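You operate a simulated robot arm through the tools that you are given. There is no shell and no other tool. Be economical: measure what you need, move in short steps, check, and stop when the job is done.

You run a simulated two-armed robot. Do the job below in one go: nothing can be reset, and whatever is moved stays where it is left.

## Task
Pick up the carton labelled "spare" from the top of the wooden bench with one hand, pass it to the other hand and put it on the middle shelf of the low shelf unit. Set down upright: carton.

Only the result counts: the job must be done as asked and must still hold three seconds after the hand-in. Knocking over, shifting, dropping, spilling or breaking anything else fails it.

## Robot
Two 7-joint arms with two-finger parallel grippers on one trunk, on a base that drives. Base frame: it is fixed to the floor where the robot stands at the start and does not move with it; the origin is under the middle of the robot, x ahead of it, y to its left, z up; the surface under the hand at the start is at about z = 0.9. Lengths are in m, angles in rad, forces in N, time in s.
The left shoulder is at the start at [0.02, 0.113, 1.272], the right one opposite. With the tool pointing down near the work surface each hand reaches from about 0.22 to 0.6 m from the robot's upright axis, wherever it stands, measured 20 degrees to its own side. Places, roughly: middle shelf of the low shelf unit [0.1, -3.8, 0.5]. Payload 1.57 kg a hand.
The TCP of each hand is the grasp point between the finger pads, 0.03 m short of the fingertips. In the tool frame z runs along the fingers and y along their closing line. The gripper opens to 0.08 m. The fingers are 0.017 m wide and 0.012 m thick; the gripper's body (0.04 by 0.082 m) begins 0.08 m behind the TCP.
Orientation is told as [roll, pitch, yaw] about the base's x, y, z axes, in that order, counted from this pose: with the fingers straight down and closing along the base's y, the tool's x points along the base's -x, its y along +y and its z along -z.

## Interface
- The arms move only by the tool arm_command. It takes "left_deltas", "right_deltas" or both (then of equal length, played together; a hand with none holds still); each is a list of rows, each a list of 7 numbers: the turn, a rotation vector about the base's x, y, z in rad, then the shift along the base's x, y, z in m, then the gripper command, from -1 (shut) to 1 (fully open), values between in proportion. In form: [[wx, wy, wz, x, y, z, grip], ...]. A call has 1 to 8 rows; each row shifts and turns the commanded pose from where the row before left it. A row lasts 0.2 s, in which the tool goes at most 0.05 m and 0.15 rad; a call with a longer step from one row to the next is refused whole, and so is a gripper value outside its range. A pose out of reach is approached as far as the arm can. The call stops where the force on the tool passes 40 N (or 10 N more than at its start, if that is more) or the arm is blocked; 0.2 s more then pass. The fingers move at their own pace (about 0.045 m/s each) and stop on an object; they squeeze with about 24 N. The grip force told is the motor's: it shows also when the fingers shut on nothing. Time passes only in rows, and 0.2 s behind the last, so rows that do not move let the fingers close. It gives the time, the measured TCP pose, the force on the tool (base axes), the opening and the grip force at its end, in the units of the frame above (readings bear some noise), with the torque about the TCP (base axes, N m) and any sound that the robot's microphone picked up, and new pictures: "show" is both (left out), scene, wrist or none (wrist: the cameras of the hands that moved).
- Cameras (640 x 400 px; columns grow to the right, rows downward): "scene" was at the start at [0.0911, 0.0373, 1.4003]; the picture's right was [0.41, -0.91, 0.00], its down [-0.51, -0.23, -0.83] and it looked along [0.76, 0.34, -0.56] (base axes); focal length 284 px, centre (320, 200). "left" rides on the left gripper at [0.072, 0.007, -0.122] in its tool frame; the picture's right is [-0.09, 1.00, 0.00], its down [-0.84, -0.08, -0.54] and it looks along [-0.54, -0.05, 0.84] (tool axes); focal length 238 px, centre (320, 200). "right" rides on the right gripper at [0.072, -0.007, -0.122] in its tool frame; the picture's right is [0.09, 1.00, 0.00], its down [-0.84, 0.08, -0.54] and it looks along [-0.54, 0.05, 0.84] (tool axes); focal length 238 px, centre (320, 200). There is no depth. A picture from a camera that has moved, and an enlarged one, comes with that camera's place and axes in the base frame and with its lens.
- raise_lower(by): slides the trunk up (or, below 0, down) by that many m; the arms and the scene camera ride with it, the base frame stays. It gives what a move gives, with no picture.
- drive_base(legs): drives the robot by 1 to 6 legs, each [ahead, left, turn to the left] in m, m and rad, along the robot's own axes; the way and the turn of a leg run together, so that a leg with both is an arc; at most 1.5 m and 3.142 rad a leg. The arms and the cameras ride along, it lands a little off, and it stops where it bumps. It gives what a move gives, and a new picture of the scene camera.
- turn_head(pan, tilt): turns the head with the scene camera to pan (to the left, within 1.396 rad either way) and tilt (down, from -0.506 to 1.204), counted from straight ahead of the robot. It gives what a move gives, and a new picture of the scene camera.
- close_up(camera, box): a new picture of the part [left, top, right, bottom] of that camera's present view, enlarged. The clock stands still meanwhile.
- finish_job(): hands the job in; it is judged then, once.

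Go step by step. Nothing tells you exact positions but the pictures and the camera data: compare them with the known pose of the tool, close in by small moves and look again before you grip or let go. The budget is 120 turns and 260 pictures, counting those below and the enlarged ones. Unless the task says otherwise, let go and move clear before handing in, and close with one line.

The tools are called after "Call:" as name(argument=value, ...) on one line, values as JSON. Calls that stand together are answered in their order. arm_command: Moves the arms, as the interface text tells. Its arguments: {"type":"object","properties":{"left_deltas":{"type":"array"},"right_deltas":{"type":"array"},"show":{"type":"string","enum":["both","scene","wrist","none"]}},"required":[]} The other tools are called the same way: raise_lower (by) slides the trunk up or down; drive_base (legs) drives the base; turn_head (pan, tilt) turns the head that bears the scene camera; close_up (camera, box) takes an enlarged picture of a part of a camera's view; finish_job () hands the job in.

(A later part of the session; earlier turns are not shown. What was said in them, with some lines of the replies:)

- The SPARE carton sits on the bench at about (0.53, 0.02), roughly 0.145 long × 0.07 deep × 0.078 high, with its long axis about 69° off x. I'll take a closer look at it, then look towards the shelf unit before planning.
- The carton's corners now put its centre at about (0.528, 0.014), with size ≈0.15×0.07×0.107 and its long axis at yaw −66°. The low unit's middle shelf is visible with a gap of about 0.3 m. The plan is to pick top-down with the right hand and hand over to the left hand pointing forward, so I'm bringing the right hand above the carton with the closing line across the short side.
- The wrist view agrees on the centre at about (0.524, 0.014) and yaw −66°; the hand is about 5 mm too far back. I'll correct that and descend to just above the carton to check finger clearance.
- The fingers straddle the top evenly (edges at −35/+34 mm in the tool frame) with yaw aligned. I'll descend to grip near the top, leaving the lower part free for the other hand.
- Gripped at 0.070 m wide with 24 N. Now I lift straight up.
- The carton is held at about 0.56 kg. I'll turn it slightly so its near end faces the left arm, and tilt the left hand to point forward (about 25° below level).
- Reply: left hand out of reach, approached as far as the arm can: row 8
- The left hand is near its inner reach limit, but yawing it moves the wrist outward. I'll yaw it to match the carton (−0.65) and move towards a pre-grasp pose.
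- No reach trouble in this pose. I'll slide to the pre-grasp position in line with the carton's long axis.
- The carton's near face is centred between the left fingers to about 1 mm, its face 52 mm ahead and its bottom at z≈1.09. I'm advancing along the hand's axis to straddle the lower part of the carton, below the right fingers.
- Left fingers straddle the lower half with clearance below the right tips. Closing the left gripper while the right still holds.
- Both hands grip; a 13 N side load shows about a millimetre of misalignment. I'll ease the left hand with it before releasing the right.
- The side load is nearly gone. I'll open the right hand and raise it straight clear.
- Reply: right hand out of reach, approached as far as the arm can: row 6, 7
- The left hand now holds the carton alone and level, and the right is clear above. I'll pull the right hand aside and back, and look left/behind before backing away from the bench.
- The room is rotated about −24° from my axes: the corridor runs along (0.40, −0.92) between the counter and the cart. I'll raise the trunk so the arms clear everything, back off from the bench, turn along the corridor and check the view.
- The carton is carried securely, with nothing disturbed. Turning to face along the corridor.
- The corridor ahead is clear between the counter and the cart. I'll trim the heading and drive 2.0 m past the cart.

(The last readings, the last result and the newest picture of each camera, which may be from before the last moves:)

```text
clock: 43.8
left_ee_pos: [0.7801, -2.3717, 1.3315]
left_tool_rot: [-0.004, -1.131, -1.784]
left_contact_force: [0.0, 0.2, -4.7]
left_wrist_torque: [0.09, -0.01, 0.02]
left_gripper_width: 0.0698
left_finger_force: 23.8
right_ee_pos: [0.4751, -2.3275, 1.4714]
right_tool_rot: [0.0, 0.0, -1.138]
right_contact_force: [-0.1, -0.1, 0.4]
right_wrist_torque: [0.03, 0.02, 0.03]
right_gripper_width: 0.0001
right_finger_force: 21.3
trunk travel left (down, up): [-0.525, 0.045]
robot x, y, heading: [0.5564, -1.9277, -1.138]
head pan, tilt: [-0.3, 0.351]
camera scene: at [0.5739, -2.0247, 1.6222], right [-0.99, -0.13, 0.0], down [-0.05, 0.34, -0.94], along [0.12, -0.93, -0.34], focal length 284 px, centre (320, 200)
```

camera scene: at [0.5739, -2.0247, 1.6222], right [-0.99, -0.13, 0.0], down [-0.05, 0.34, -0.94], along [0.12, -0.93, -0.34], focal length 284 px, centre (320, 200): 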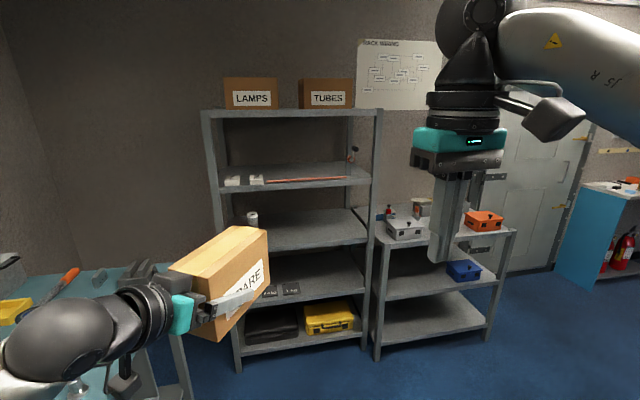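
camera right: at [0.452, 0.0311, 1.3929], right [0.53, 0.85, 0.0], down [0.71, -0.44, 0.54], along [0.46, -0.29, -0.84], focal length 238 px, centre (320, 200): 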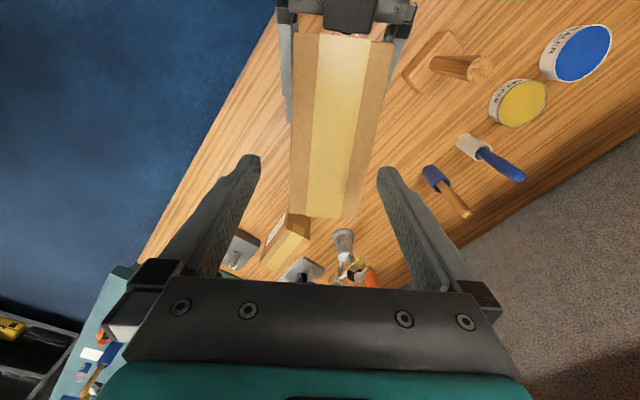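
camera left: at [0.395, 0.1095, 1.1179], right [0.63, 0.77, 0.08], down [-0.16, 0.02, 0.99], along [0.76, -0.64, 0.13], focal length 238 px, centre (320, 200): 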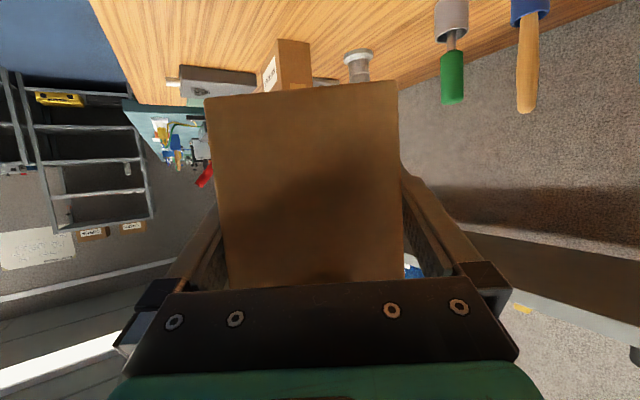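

I'm past the cart; the low unit is ahead-right with a blue box on the right part of its middle shelf. I'll go forward 0.45 m, then sideways right to stand in front of it.

Call:
drive_base(legs=[[0.45, 0, 0], [0, -1.1, 0]])

Call:
turn_head(pan=0.0, tilt=0.75)

```text
clock: 51.9
left_ee_pos: [-0.083, -3.2423, 1.3309]
left_tool_rot: [-0.003, -1.131, -1.822]
left_contact_force: [0.1, 0.0, -5.0]
left_wrist_torque: [0.08, -0.04, -0.01]
left_gripper_width: 0.0699
left_finger_force: 23.9
right_ee_pos: [-0.3864, -3.187, 1.4702]
right_tool_rot: [-0.001, -0.001, -1.174]
right_contact_force: [-0.6, 0.3, -0.2]
right_wrist_torque: [0.03, 0.0, 0.03]
right_gripper_width: 0.0003
right_finger_force: 21.4
trunk travel left (down, up): [-0.525, 0.045]
robot x, y, heading: [-0.2892, -2.786, -1.175]
head pan, tilt: [-0.3, 0.351]
camera scene: at [-0.2773, -2.8874, 1.6222], right [-1.0, -0.1, 0.0], down [-0.03, 0.34, -0.94], along [0.09, -0.93, -0.34], focal length 284 px, centre (320, 200)
```

scene: 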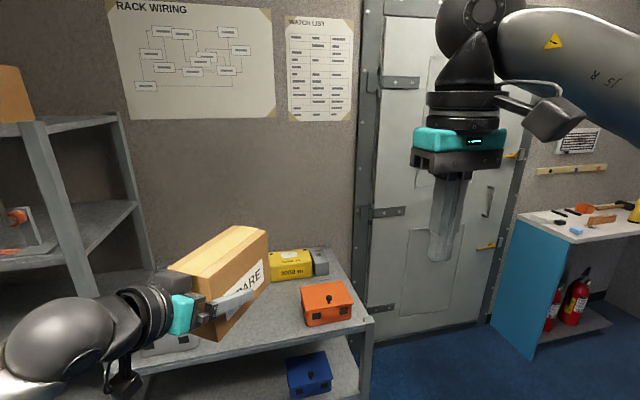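

```text
clock: 52.7
left_ee_pos: [-0.084, -3.2415, 1.3311]
left_tool_rot: [-0.003, -1.131, -1.82]
left_contact_force: [0.1, 0.3, -4.9]
left_wrist_torque: [0.11, -0.06, 0.02]
left_gripper_width: 0.07
left_finger_force: 23.8
right_ee_pos: [-0.3857, -3.1861, 1.471]
right_tool_rot: [0.0, -0.001, -1.174]
right_contact_force: [-0.3, 0.0, -0.5]
right_wrist_torque: [0.03, 0.01, -0.02]
right_gripper_width: 0.0001
right_finger_force: 21.7
trunk travel left (down, up): [-0.525, 0.045]
robot x, y, heading: [-0.2905, -2.791, -1.173]
head pan, tilt: [0.0, 0.75]
camera scene: at [-0.2541, -2.8711, 1.5867], right [-0.92, -0.39, 0.0], down [-0.26, 0.63, -0.73], along [0.28, -0.67, -0.68], focal length 284 px, centre (320, 200)
```

scene: 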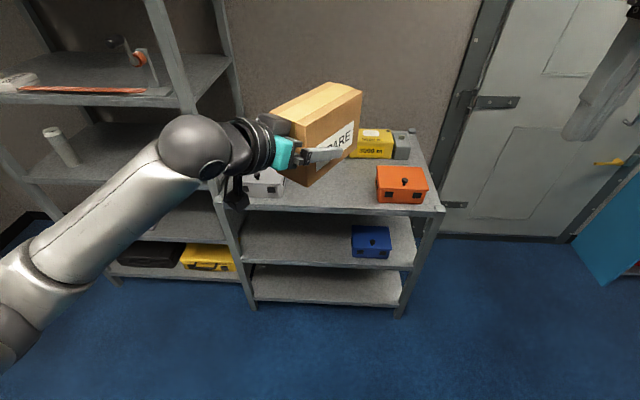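

The low unit's front runs from about (0.38,−3.44) to (−0.39,−3.71), facing −1.23 rad. The middle shelf is at z≈0.50, the top at ≈0.85, and the left half of the middle shelf is free. I'll trim heading and position and lower the trunk while still clear of the front.

Call:
drive_base(legs=[[0, 0.04, -0.059]])

Call:
raise_lower(by=-0.4)

Call:
turn_head(pan=0.0, tilt=0.6)

```text
clock: 53.6
left_ee_pos: [-0.0727, -3.2393, 1.3313]
left_tool_rot: [-0.003, -1.131, -1.88]
left_contact_force: [0.4, 0.1, -4.9]
left_wrist_torque: [0.09, -0.02, -0.03]
left_gripper_width: 0.0702
left_finger_force: 24.8
right_ee_pos: [-0.3728, -3.1655, 1.4718]
right_tool_rot: [0.001, 0.0, -1.234]
right_contact_force: [-0.1, -0.5, 0.4]
right_wrist_torque: [0.0, 0.0, 0.0]
right_gripper_width: 0.0001
right_finger_force: 21.3
trunk travel left (down, up): [-0.525, 0.045]
robot x, y, heading: [-0.2531, -2.7754, -1.228]
head pan, tilt: [0.0, 0.75]
camera scene: at [-0.222, -2.8585, 1.5866], right [-0.94, -0.33, 0.0], down [-0.23, 0.64, -0.73], along [0.24, -0.69, -0.68], focal length 284 px, centre (320, 200)
```

scene: 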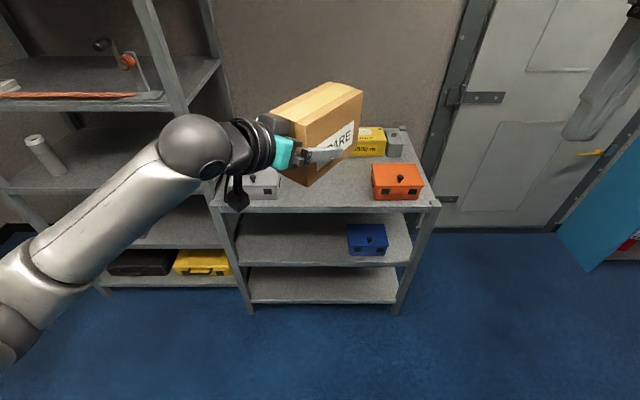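

```text
clock: 57.4
left_ee_pos: [-0.0735, -3.2394, 0.9321]
left_tool_rot: [-0.003, -1.129, -1.879]
left_contact_force: [-0.4, 0.7, -4.4]
left_wrist_torque: [0.07, -0.02, -0.01]
left_gripper_width: 0.0696
left_finger_force: 23.8
right_ee_pos: [-0.3746, -3.1659, 1.0719]
right_tool_rot: [0.001, 0.0, -1.233]
right_contact_force: [0.6, 0.1, 0.1]
right_wrist_torque: [0.01, 0.03, -0.04]
right_gripper_width: 0.0
right_finger_force: 21.0
trunk travel left (down, up): [-0.125, 0.445]
robot x, y, heading: [-0.256, -2.7726, -1.233]
head pan, tilt: [0.0, 0.75]
```

```text
clock: 58.1
left_ee_pos: [-0.0733, -3.2383, 0.9303]
left_tool_rot: [-0.002, -1.13, -1.878]
left_contact_force: [-0.1, 0.2, -5.3]
left_wrist_torque: [0.11, -0.05, 0.02]
left_gripper_width: 0.0697
left_finger_force: 23.4
right_ee_pos: [-0.3738, -3.1667, 1.0707]
right_tool_rot: [0.001, 0.001, -1.234]
right_contact_force: [-0.2, 0.1, 0.0]
right_wrist_torque: [-0.02, 0.0, 0.01]
right_gripper_width: 0.0003
right_finger_force: 21.5
trunk travel left (down, up): [-0.125, 0.445]
robot x, y, heading: [-0.2525, -2.7724, -1.233]
head pan, tilt: [0.0, 0.6]
camera scene: at [-0.2208, -2.864, 1.1994], right [-0.94, -0.33, 0.0], down [-0.19, 0.53, -0.82], along [0.27, -0.78, -0.57], focal length 284 px, centre (320, 200)
```

scene: 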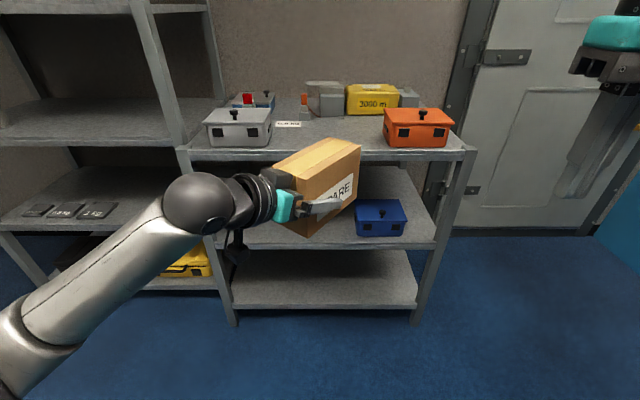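

The front plane is 0.84 m ahead of my axis, with the middle shelf at z 0.50, the board above at 0.82, and space free to the left of the blue box. I'll lower the rest of the way and swing the left hand to point straight ahead.

Call:
raise_lower(by=-0.12)

Call:
arm_command(left_deltas=[[0, 0, 0.13, 0.0217, 0.0076, -0.02, -1], [0, 0, 0.13, 0.0217, 0.0076, -0.03, -1], [0, 0, 0.13, 0.0217, 0.0076, -0.03, -1], [0, 0, 0.13, 0.0217, 0.0076, -0.03, -1], [0, 0, 0.13, 0.0217, 0.0076, -0.03, -1], [0, 0, 0, 0, 0, -0.03, -1], [0, 0, 0, 0, 0, -0.03, -1], [0, 0, 0, 0, 0, -0.03, -1]])

```text
clock: 59.6
left_ee_pos: [-0.0732, -3.2398, 0.8104]
left_tool_rot: [-0.004, -1.13, -1.88]
left_contact_force: [0.4, -0.1, -4.1]
left_wrist_torque: [0.12, -0.02, 0.01]
left_gripper_width: 0.0697
left_finger_force: 24.1
right_ee_pos: [-0.3726, -3.1651, 0.9511]
right_tool_rot: [0.001, 0.001, -1.236]
right_contact_force: [0.0, -0.5, -0.3]
right_wrist_torque: [0.03, 0.0, 0.03]
right_gripper_width: 0.0
right_finger_force: 21.4
trunk travel left (down, up): [-0.005, 0.565]
robot x, y, heading: [-0.2502, -2.7713, -1.232]
head pan, tilt: [0.0, 0.6]
```

```text
clock: 61.4
left_ee_pos: [0.0352, -3.1995, 0.5805]
left_tool_rot: [0.0, -1.13, -1.232]
left_contact_force: [0.6, -0.4, -4.7]
left_wrist_torque: [0.09, 0.05, 0.0]
left_gripper_width: 0.0699
left_finger_force: 23.9
right_ee_pos: [-0.3728, -3.1657, 0.9516]
right_tool_rot: [0.0, -0.001, -1.234]
right_contact_force: [-0.1, -0.2, 0.1]
right_wrist_torque: [0.0, 0.04, 0.0]
right_gripper_width: 0.0004
right_finger_force: 21.3
trunk travel left (down, up): [-0.005, 0.565]
robot x, y, heading: [-0.2556, -2.7743, -1.231]
head pan, tilt: [0.0, 0.6]
camera scene: at [-0.2207, -2.864, 1.0795], right [-0.94, -0.33, 0.0], down [-0.19, 0.53, -0.82], along [0.27, -0.78, -0.57], focal length 284 px, centre (320, 200)
camera left: at [-0.0062, -3.0642, 0.5661], right [0.95, 0.29, 0.08], down [-0.12, 0.1, 0.99], along [0.28, -0.95, 0.13], focal length 238 px, centre (320, 200)
```

scene: 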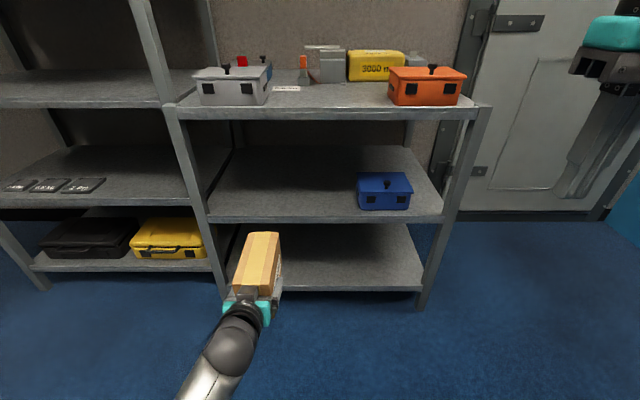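
left: 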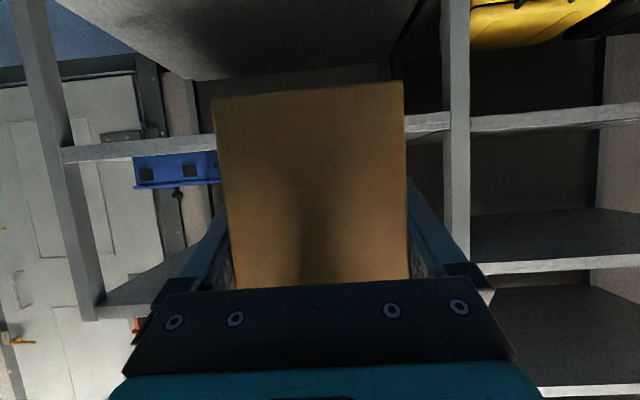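

The carton now points straight at the free area of the middle shelf. Let me measure the shelf lip height with the hand camera before going in.

Call:
close_up(camera="left", box=[380, 80, 480, 160])

Call:
close_up(camera="left", box=[40, 110, 240, 220])

```text
5.00 times, centred on (430, 120) of left
camera zoom: at [-0.0062, -3.0642, 0.5661], right [0.95, 0.29, 0.08], down [-0.12, 0.1, 0.99], along [0.28, -0.95, 0.13], focal length 1192 px, centre (-230, 600)
```

zoom: 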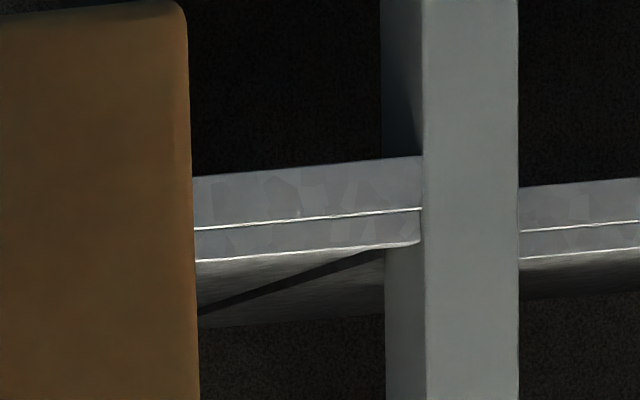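

```text
3.20 times, centred on (140, 165) of left
camera zoom: at [-0.0062, -3.0642, 0.5661], right [0.95, 0.29, 0.08], down [-0.12, 0.1, 0.99], along [0.28, -0.95, 0.13], focal length 763 px, centre (896, 312)
```

zoom: 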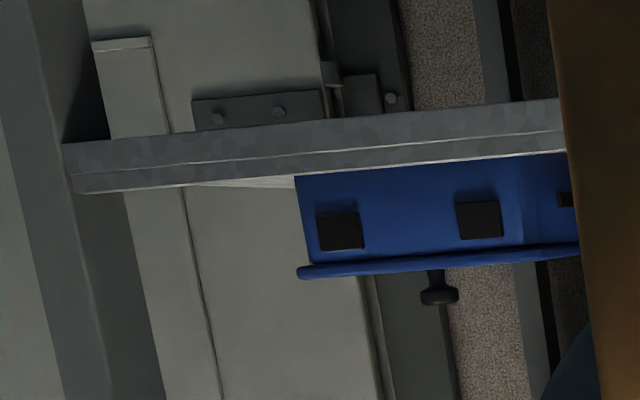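

Shelf surface ≈0.508 and carton bottom ≈0.538. I'll raise the hand 2 cm for clearance and drive forward 0.28 m so the carton just starts over the shelf.

Call:
arm_command(left_deltas=[[0, 0, 0, 0, 0, 0.02, -1], [0, 0, 0, 0, 0, 0, -1]], show="none")

Call:
drive_base(legs=[[0.28, 0, 0]])

Call:
close_up(camera="left", box=[0, 0, 640, 400])

```text
clock: 62.0
left_ee_pos: [0.0353, -3.199, 0.6022]
left_tool_rot: [-0.002, -1.132, -1.231]
left_contact_force: [0.2, 0.2, -6.1]
left_wrist_torque: [0.1, 0.02, 0.01]
left_gripper_width: 0.07
left_finger_force: 23.4
right_ee_pos: [-0.3734, -3.1658, 0.9512]
right_tool_rot: [-0.001, 0.0, -1.234]
right_contact_force: [-1.0, 0.2, 0.2]
right_wrist_torque: [0.01, 0.01, 0.01]
right_gripper_width: 0.0001
right_finger_force: 20.8
trunk travel left (down, up): [-0.005, 0.565]
robot x, y, heading: [-0.2532, -2.7736, -1.235]
head pan, tilt: [0.0, 0.6]
```

```text
clock: 64.0
left_ee_pos: [0.1248, -3.4588, 0.602]
left_tool_rot: [-0.004, -1.13, -1.233]
left_contact_force: [-0.1, -0.2, -5.0]
left_wrist_torque: [0.1, 0.05, -0.02]
left_gripper_width: 0.0699
left_finger_force: 24.3
right_ee_pos: [-0.2827, -3.4223, 0.952]
right_tool_rot: [0.001, -0.001, -1.234]
right_contact_force: [0.7, -0.4, -0.1]
right_wrist_torque: [-0.01, 0.0, 0.01]
right_gripper_width: 0.0
right_finger_force: 21.9
trunk travel left (down, up): [-0.005, 0.565]
robot x, y, heading: [-0.1629, -3.0318, -1.24]
head pan, tilt: [0.0, 0.6]
camera scene: at [-0.1304, -3.1216, 1.0795], right [-0.94, -0.33, 0.0], down [-0.19, 0.53, -0.82], along [0.27, -0.78, -0.57], focal length 284 px, centre (320, 200)
```

scene: 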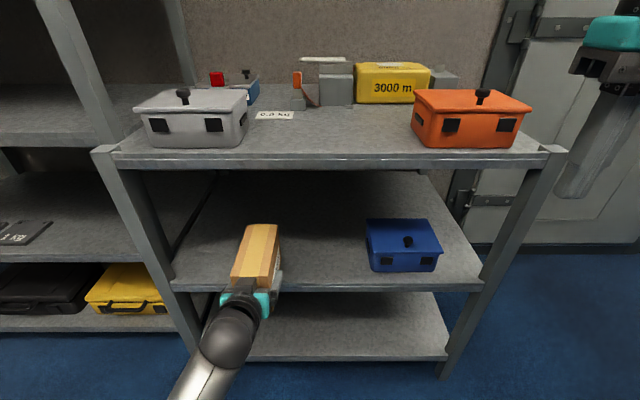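

```text
1.00 times, centred on (320, 200) of left (not enlarged: the box is as wide or as high as the picture)
camera zoom: at [0.0838, -3.3221, 0.5886], right [0.95, 0.29, 0.08], down [-0.12, 0.1, 0.99], along [0.28, -0.95, 0.13], focal length 238 px, centre (320, 200)
```

zoom: 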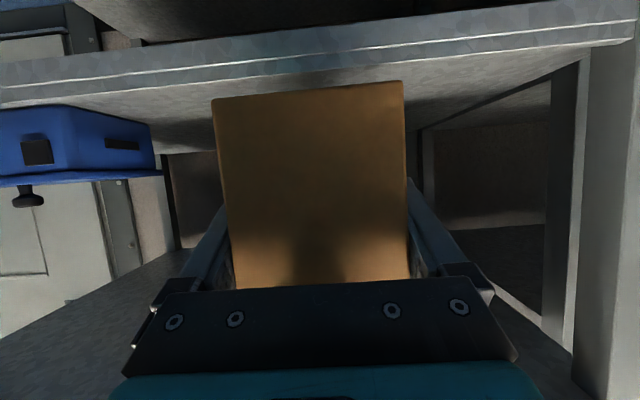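

Clearances look good, with the front edge 0.57 m ahead of my axis. Extending the left arm 0.165 m straight in.

Call:
arm_command(left_deltas=[[0, 0, 0, 0.0109, -0.0311, 0, -1], [0, 0, 0, 0.0109, -0.0311, 0, -1], [0, 0, 0, 0.0109, -0.0311, 0, -1], [0, 0, 0, 0.0109, -0.0311, 0, -1], [0, 0, 0, 0.0109, -0.0311, 0, -1], [0, 0, 0, 0, 0, 0, -1]])

Call:
turn_head(pan=0.2, tilt=0.8)

```text
clock: 65.4
left_ee_pos: [0.1762, -3.6152, 0.6051]
left_tool_rot: [-0.002, -1.128, -1.233]
left_contact_force: [0.5, -0.9, -4.7]
left_wrist_torque: [0.08, 0.03, -0.01]
left_gripper_width: 0.0699
left_finger_force: 24.0
right_ee_pos: [-0.2829, -3.4232, 0.9518]
right_tool_rot: [0.0, 0.0, -1.236]
right_contact_force: [0.9, -0.7, -1.0]
right_wrist_torque: [-0.04, 0.0, -0.03]
right_gripper_width: 0.0
right_finger_force: 21.5
trunk travel left (down, up): [-0.005, 0.565]
robot x, y, heading: [-0.1603, -3.0319, -1.233]
head pan, tilt: [0.0, 0.6]
camera scene: at [-0.1303, -3.1218, 1.0794], right [-0.94, -0.33, 0.0], down [-0.19, 0.53, -0.82], along [0.27, -0.78, -0.57], focal length 284 px, centre (320, 200)
camera left: at [0.1367, -3.4793, 0.5904], right [0.95, 0.29, 0.08], down [-0.12, 0.1, 0.99], along [0.28, -0.95, 0.13], focal length 238 px, centre (320, 200)
```

scene: 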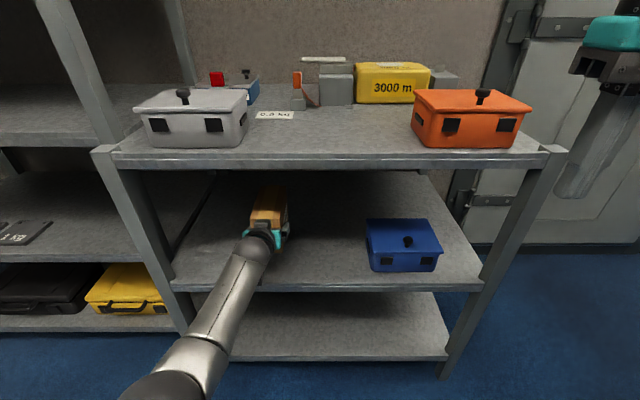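
left: 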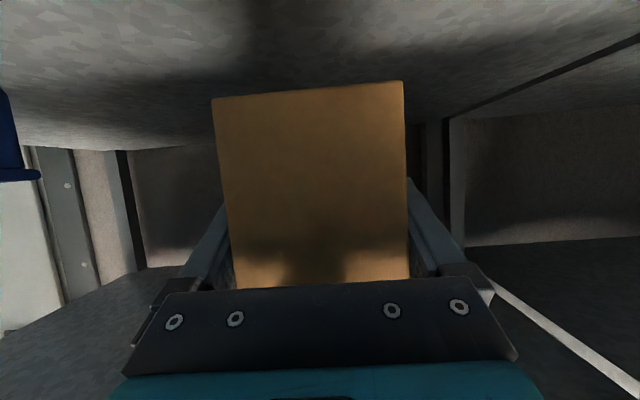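

```text
clock: 66.1
left_ee_pos: [0.1767, -3.6151, 0.6046]
left_tool_rot: [-0.004, -1.128, -1.231]
left_contact_force: [-0.2, -0.3, -5.3]
left_wrist_torque: [0.12, 0.05, 0.0]
left_gripper_width: 0.0701
left_finger_force: 24.0
right_ee_pos: [-0.2826, -3.4239, 0.9513]
right_tool_rot: [0.001, -0.003, -1.236]
right_contact_force: [-0.1, -0.5, -0.4]
right_wrist_torque: [0.02, 0.01, 0.04]
right_gripper_width: 0.0
right_finger_force: 21.2
trunk travel left (down, up): [-0.005, 0.565]
robot x, y, heading: [-0.1624, -3.0316, -1.233]
head pan, tilt: [0.201, 0.799]
camera scene: at [-0.1183, -3.1077, 1.0626], right [-0.86, -0.51, 0.0], down [-0.37, 0.62, -0.7], along [0.36, -0.6, -0.72], focal length 284 px, centre (320, 200)
```

scene: 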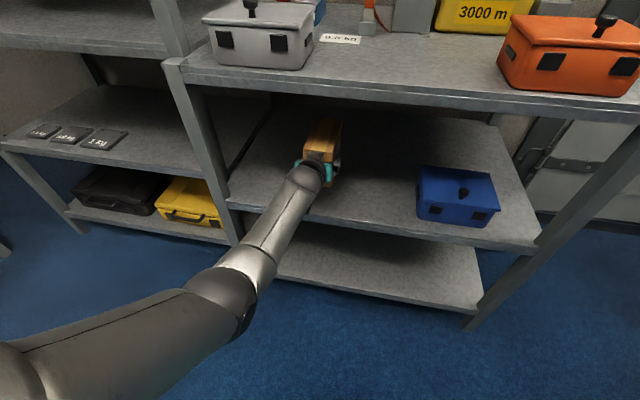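

The carton is over the shelf with its near end about 4 cm inside and the blue box well clear. I'm backing it out 1 cm to keep the hand camera outside the edge, then lowering to just above the board.

Call:
arm_command(left_deltas=[[0, 0, 0, -0.0033, 0.0094, -0.01, -1], [0, 0, 0, 0, 0, -0.015, -1], [0, 0, 0, 0, 0, -0.015, -1], [0, 0, 0, 0, 0, -0.005, -1], [0, 0, 0, 0, 0, 0, -1]], show="wrist")

Call:
close_up(camera="scene", box=[220, 90, 460, 250])

```text
clock: 67.3
left_ee_pos: [0.1741, -3.6048, 0.5591]
left_tool_rot: [-0.003, -1.131, -1.229]
left_contact_force: [-0.2, -0.2, -4.3]
left_wrist_torque: [0.11, 0.03, -0.02]
left_gripper_width: 0.0697
left_finger_force: 24.7
right_ee_pos: [-0.2835, -3.4233, 0.9516]
right_tool_rot: [0.0, 0.001, -1.235]
right_contact_force: [0.2, 0.1, -0.9]
right_wrist_torque: [-0.02, 0.01, 0.03]
right_gripper_width: 0.0
right_finger_force: 21.6
trunk travel left (down, up): [-0.005, 0.565]
robot x, y, heading: [-0.1618, -3.0311, -1.235]
head pan, tilt: [0.201, 0.799]
camera left: at [0.135, -3.4685, 0.5444], right [0.95, 0.29, 0.08], down [-0.12, 0.1, 0.99], along [0.28, -0.95, 0.13], focal length 238 px, centre (320, 200)
```

left: 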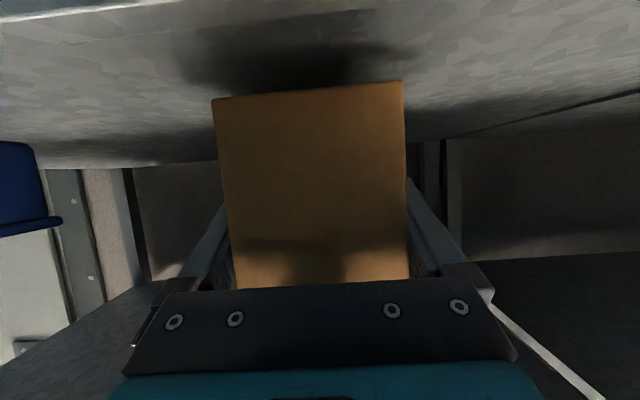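

```text
2.50 times, centred on (340, 170) of scene
camera zoom: at [-0.1182, -3.1076, 1.0626], right [-0.86, -0.51, 0.0], down [-0.37, 0.62, -0.7], along [0.36, -0.6, -0.72], focal length 710 px, centre (270, 275)
```

zoom: 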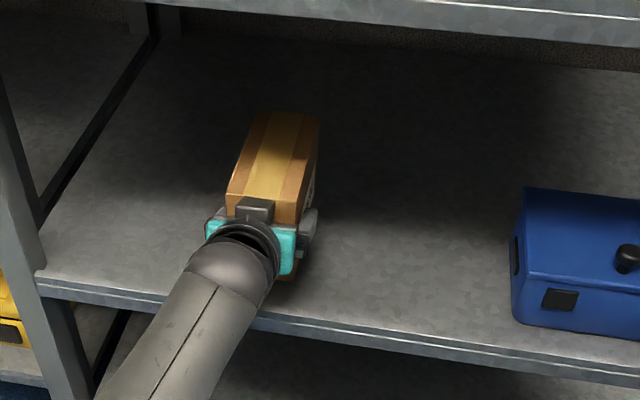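

About a centimetre to go. Lowering in small steps until the shelf takes the weight.

Call:
arm_command(left_deltas=[[0, 0, 0, 0, 0, -0.003, -1], [0, 0, 0, 0, 0, -0.003, -1], [0, 0, 0, 0, 0, 0, -1]], show="none")

```text
clock: 68.1
left_ee_pos: [0.1761, -3.603, 0.5522]
left_tool_rot: [-0.003, -1.13, -1.23]
left_contact_force: [-0.3, -0.1, -5.4]
left_wrist_torque: [0.09, 0.07, 0.01]
left_gripper_width: 0.07
left_finger_force: 24.1
right_ee_pos: [-0.284, -3.4238, 0.9512]
right_tool_rot: [-0.002, 0.001, -1.236]
right_contact_force: [-0.1, -0.2, -0.4]
right_wrist_torque: [0.01, 0.0, 0.01]
right_gripper_width: 0.0
right_finger_force: 21.3
trunk travel left (down, up): [-0.005, 0.565]
robot x, y, heading: [-0.1646, -3.0318, -1.232]
head pan, tilt: [0.201, 0.799]
```

Call:
arm_command(left_deltas=[[0, 0, 0, 0, 0, -0.002, -1], [0, 0, 0, 0, 0, -0.002, -1], [0, 0, 0, 0, 0, 0, -1]], show="none")

```text
clock: 68.9
left_ee_pos: [0.1753, -3.6025, 0.5474]
left_tool_rot: [-0.003, -1.13, -1.232]
left_contact_force: [0.3, 0.5, -5.0]
left_wrist_torque: [0.1, 0.03, -0.01]
left_gripper_width: 0.07
left_finger_force: 23.5
right_ee_pos: [-0.2828, -3.4235, 0.952]
right_tool_rot: [0.0, 0.0, -1.234]
right_contact_force: [0.5, -0.4, 0.7]
right_wrist_torque: [-0.03, 0.01, -0.01]
right_gripper_width: 0.0
right_finger_force: 20.7
trunk travel left (down, up): [-0.005, 0.565]
robot x, y, heading: [-0.1626, -3.0312, -1.232]
head pan, tilt: [0.201, 0.799]
```

Still no contact; continuing down.

Call:
arm_command(left_deltas=[[0, 0, 0, 0, 0, -0.002, -1], [0, 0, 0, 0, 0, -0.002, -1], [0, 0, 0, 0, 0, 0, -1]], show="wrist")

```text
clock: 69.7
left_ee_pos: [0.1748, -3.6027, 0.5432]
left_tool_rot: [-0.004, -1.129, -1.229]
left_contact_force: [-0.7, -0.2, -3.8]
left_wrist_torque: [0.13, 0.0, 0.0]
left_gripper_width: 0.0699
left_finger_force: 23.9
right_ee_pos: [-0.2834, -3.4231, 0.9515]
right_tool_rot: [-0.002, 0.0, -1.234]
right_contact_force: [0.1, 0.2, 0.4]
right_wrist_torque: [0.02, -0.02, 0.0]
right_gripper_width: 0.0
right_finger_force: 21.4
trunk travel left (down, up): [-0.005, 0.565]
robot x, y, heading: [-0.166, -3.0306, -1.239]
head pan, tilt: [0.201, 0.799]
camera left: at [0.1345, -3.4672, 0.5292], right [0.95, 0.29, 0.08], down [-0.12, 0.1, 0.99], along [0.28, -0.95, 0.13], focal length 238 px, centre (320, 200)
```

left: 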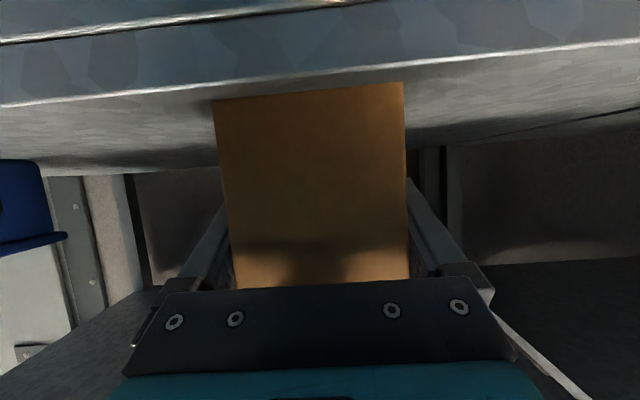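

Contact is possibly starting (load dropping to 3.8 N). A couple more millimetres.

Call:
arm_command(left_deltas=[[0, 0, 0, 0, 0, -0.0015, -1], [0, 0, 0, 0, 0, -0.0015, -1], [0, 0, 0, 0, 0, 0, -1]], show="none")

```text
clock: 70.5
left_ee_pos: [0.1749, -3.6043, 0.5428]
left_tool_rot: [-0.004, -1.135, -1.234]
left_contact_force: [-0.2, 0.4, -0.6]
left_wrist_torque: [-0.25, -0.27, 0.08]
left_gripper_width: 0.0697
left_finger_force: 24.0
right_ee_pos: [-0.2829, -3.4233, 0.9523]
right_tool_rot: [0.0, 0.001, -1.233]
right_contact_force: [0.1, 0.6, 0.0]
right_wrist_torque: [0.01, -0.04, -0.01]
right_gripper_width: 0.0
right_finger_force: 21.3
trunk travel left (down, up): [-0.005, 0.565]
robot x, y, heading: [-0.1625, -3.0317, -1.233]
head pan, tilt: [0.201, 0.799]
```

The shelf now carries the carton. Press 1 mm more, open, and pause to look before withdrawing.

Call:
arm_command(left_deltas=[[0, 0, 0, 0, 0, -0.001, -1], [0, 0, 0, 0, 0, 0, -1], [0, 0, 0, 0, 0, 0, 0.9], [0, 0, 0, 0, 0, 0, 1], [0, 0, 0, 0, 0, 0, 1]])

Call:
close_up(camera="scene", box=[220, 90, 460, 250])

```text
clock: 71.7
left_ee_pos: [0.1757, -3.6035, 0.54]
left_tool_rot: [-0.004, -1.131, -1.23]
left_contact_force: [0.2, -0.4, 0.0]
left_wrist_torque: [0.0, 0.04, 0.02]
left_gripper_width: 0.0802
left_finger_force: 0.1
right_ee_pos: [-0.2842, -3.4237, 0.9519]
right_tool_rot: [0.0, -0.001, -1.236]
right_contact_force: [0.2, 0.7, -0.3]
right_wrist_torque: [0.02, -0.01, 0.0]
right_gripper_width: 0.0
right_finger_force: 21.1
trunk travel left (down, up): [-0.005, 0.565]
robot x, y, heading: [-0.1655, -3.0281, -1.234]
head pan, tilt: [0.201, 0.799]
camera scene: at [-0.1184, -3.1073, 1.0626], right [-0.86, -0.51, 0.0], down [-0.37, 0.62, -0.7], along [0.36, -0.6, -0.72], focal length 284 px, centre (320, 200)
camera left: at [0.1346, -3.4683, 0.526], right [0.95, 0.29, 0.08], down [-0.12, 0.1, 0.99], along [0.28, -0.95, 0.13], focal length 238 px, centre (320, 200)
```

scene: 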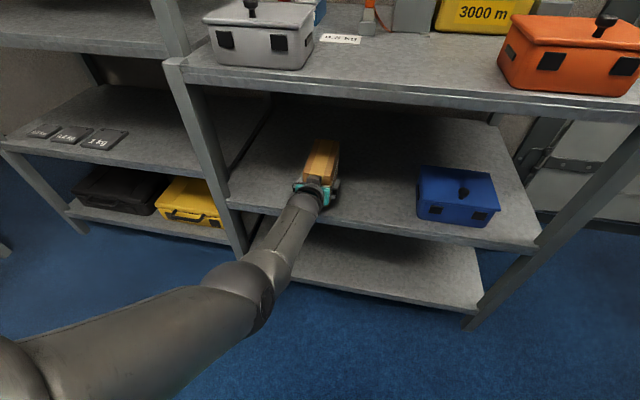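
left: 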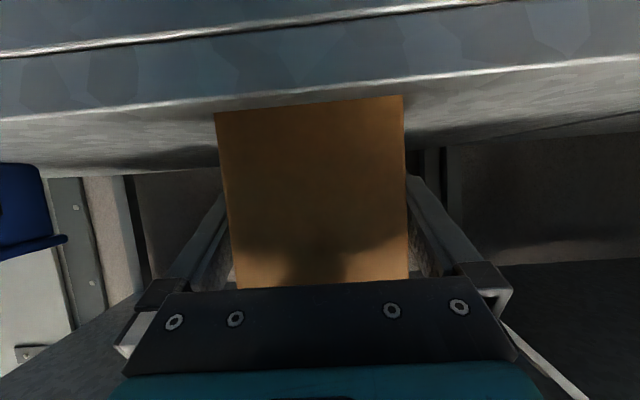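

```text
2.50 times, centred on (340, 170) of scene
camera zoom: at [-0.1184, -3.1073, 1.0626], right [-0.86, -0.51, 0.0], down [-0.37, 0.62, -0.7], along [0.36, -0.6, -0.72], focal length 710 px, centre (270, 275)
```

zoom: 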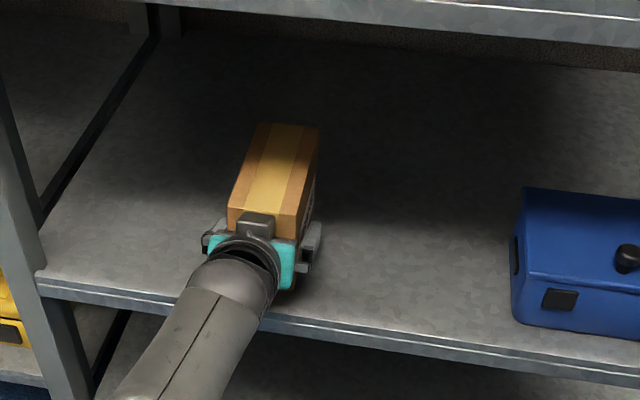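

The carton stands flat on the shelf and both fingers are free. Withdrawing along the hand's axis.

Call:
arm_command(left_deltas=[[0, 0, 0, 0.0012, 0.0004, 0, 1], [0, 0, 0, -0.0045, 0.0128, 0.0064, 1], [0, 0, 0, -0.009, 0.0256, 0.0128, 1], [0, 0, 0, -0.009, 0.0256, 0.0128, 1], [0, 0, 0, -0.009, 0.0256, 0.0128, 1], [0, 0, 0, -0.009, 0.0256, 0.0128, 1], [0, 0, 0, -0.009, 0.0256, 0.0128, 1]])

```text
clock: 73.3
left_ee_pos: [0.1268, -3.4611, 0.6089]
left_tool_rot: [0.0, -1.131, -1.233]
left_contact_force: [-0.2, -0.9, -1.5]
left_wrist_torque: [0.0, -0.02, 0.01]
left_gripper_width: 0.0797
left_finger_force: 0.1
right_ee_pos: [-0.2826, -3.4228, 0.9516]
right_tool_rot: [0.001, 0.0, -1.237]
right_contact_force: [0.0, 0.1, -0.2]
right_wrist_torque: [-0.02, -0.03, 0.0]
right_gripper_width: 0.0
right_finger_force: 21.5
trunk travel left (down, up): [-0.005, 0.565]
robot x, y, heading: [-0.162, -3.0292, -1.232]
head pan, tilt: [0.201, 0.799]
camera scene: at [-0.1184, -3.1073, 1.0626], right [-0.86, -0.51, 0.0], down [-0.37, 0.62, -0.7], along [0.36, -0.6, -0.72], focal length 284 px, centre (320, 200)
camera left: at [0.0866, -3.3258, 0.5949], right [0.95, 0.29, 0.08], down [-0.12, 0.1, 0.99], along [0.28, -0.95, 0.13], focal length 238 px, centre (320, 200)
```

scene: 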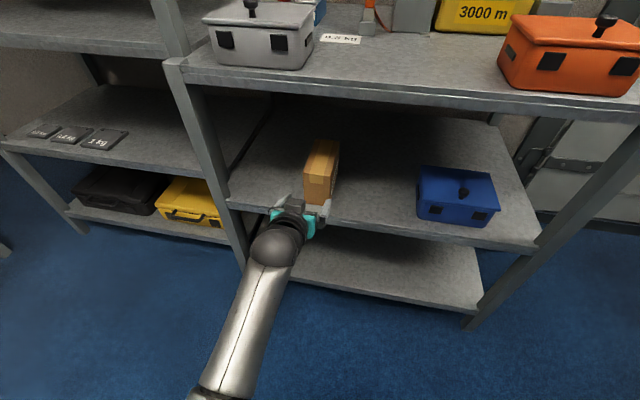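
left: 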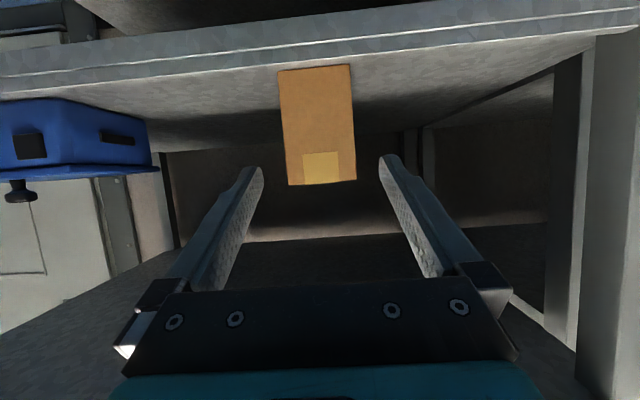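

The carton stands upright on the middle shelf, just inside the front edge, and the left hand is free. I'll back the base off and take a last look.

Call:
drive_base(legs=[[-0.2, 0, 0]])

Call:
close_up(camera="scene", box=[200, 60, 440, 220])

```text
clock: 74.9
left_ee_pos: [0.0574, -3.2679, 0.6079]
left_tool_rot: [-0.001, -1.13, -1.233]
left_contact_force: [0.4, -0.1, 0.8]
left_wrist_torque: [-0.04, 0.02, -0.01]
left_gripper_width: 0.0798
left_finger_force: 0.1
right_ee_pos: [-0.3516, -3.2292, 0.9514]
right_tool_rot: [0.0, 0.001, -1.238]
right_contact_force: [-0.3, 0.1, -0.3]
right_wrist_torque: [0.0, 0.05, -0.02]
right_gripper_width: 0.0
right_finger_force: 21.6
trunk travel left (down, up): [-0.005, 0.565]
robot x, y, heading: [-0.2341, -2.8373, -1.236]
head pan, tilt: [0.201, 0.799]
camera scene: at [-0.1865, -2.913, 1.0626], right [-0.86, -0.51, 0.0], down [-0.37, 0.62, -0.7], along [0.36, -0.6, -0.72], focal length 284 px, centre (320, 200)
```

scene: 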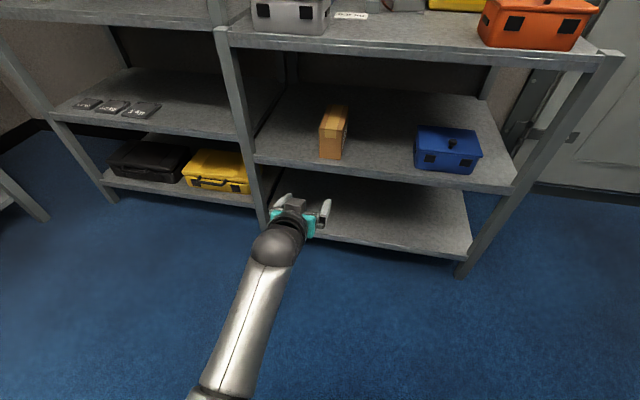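

```text
2.50 times, centred on (320, 140) of scene
camera zoom: at [-0.1865, -2.913, 1.0626], right [-0.86, -0.51, 0.0], down [-0.37, 0.62, -0.7], along [0.36, -0.6, -0.72], focal length 710 px, centre (320, 350)
```

zoom: 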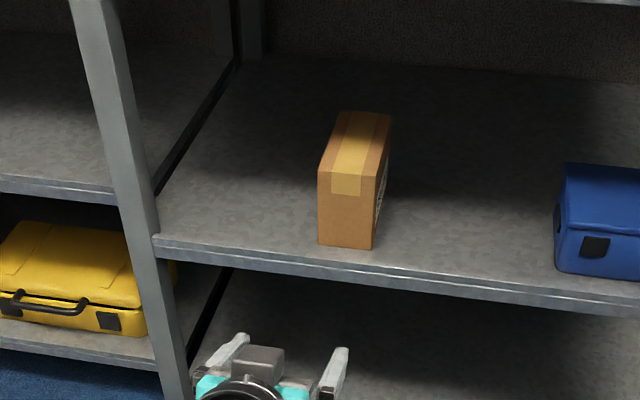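

The carton stands upright and fully on the middle shelf, clear of the blue box, and both hands are clear. Handing in.

Call:
finish_job()

```text
The job is handed in.
```

The "spare" carton went from the right hand to the left and now stands upright on the middle shelf of the low shelf unit. Nothing else appeared to be disturbed.
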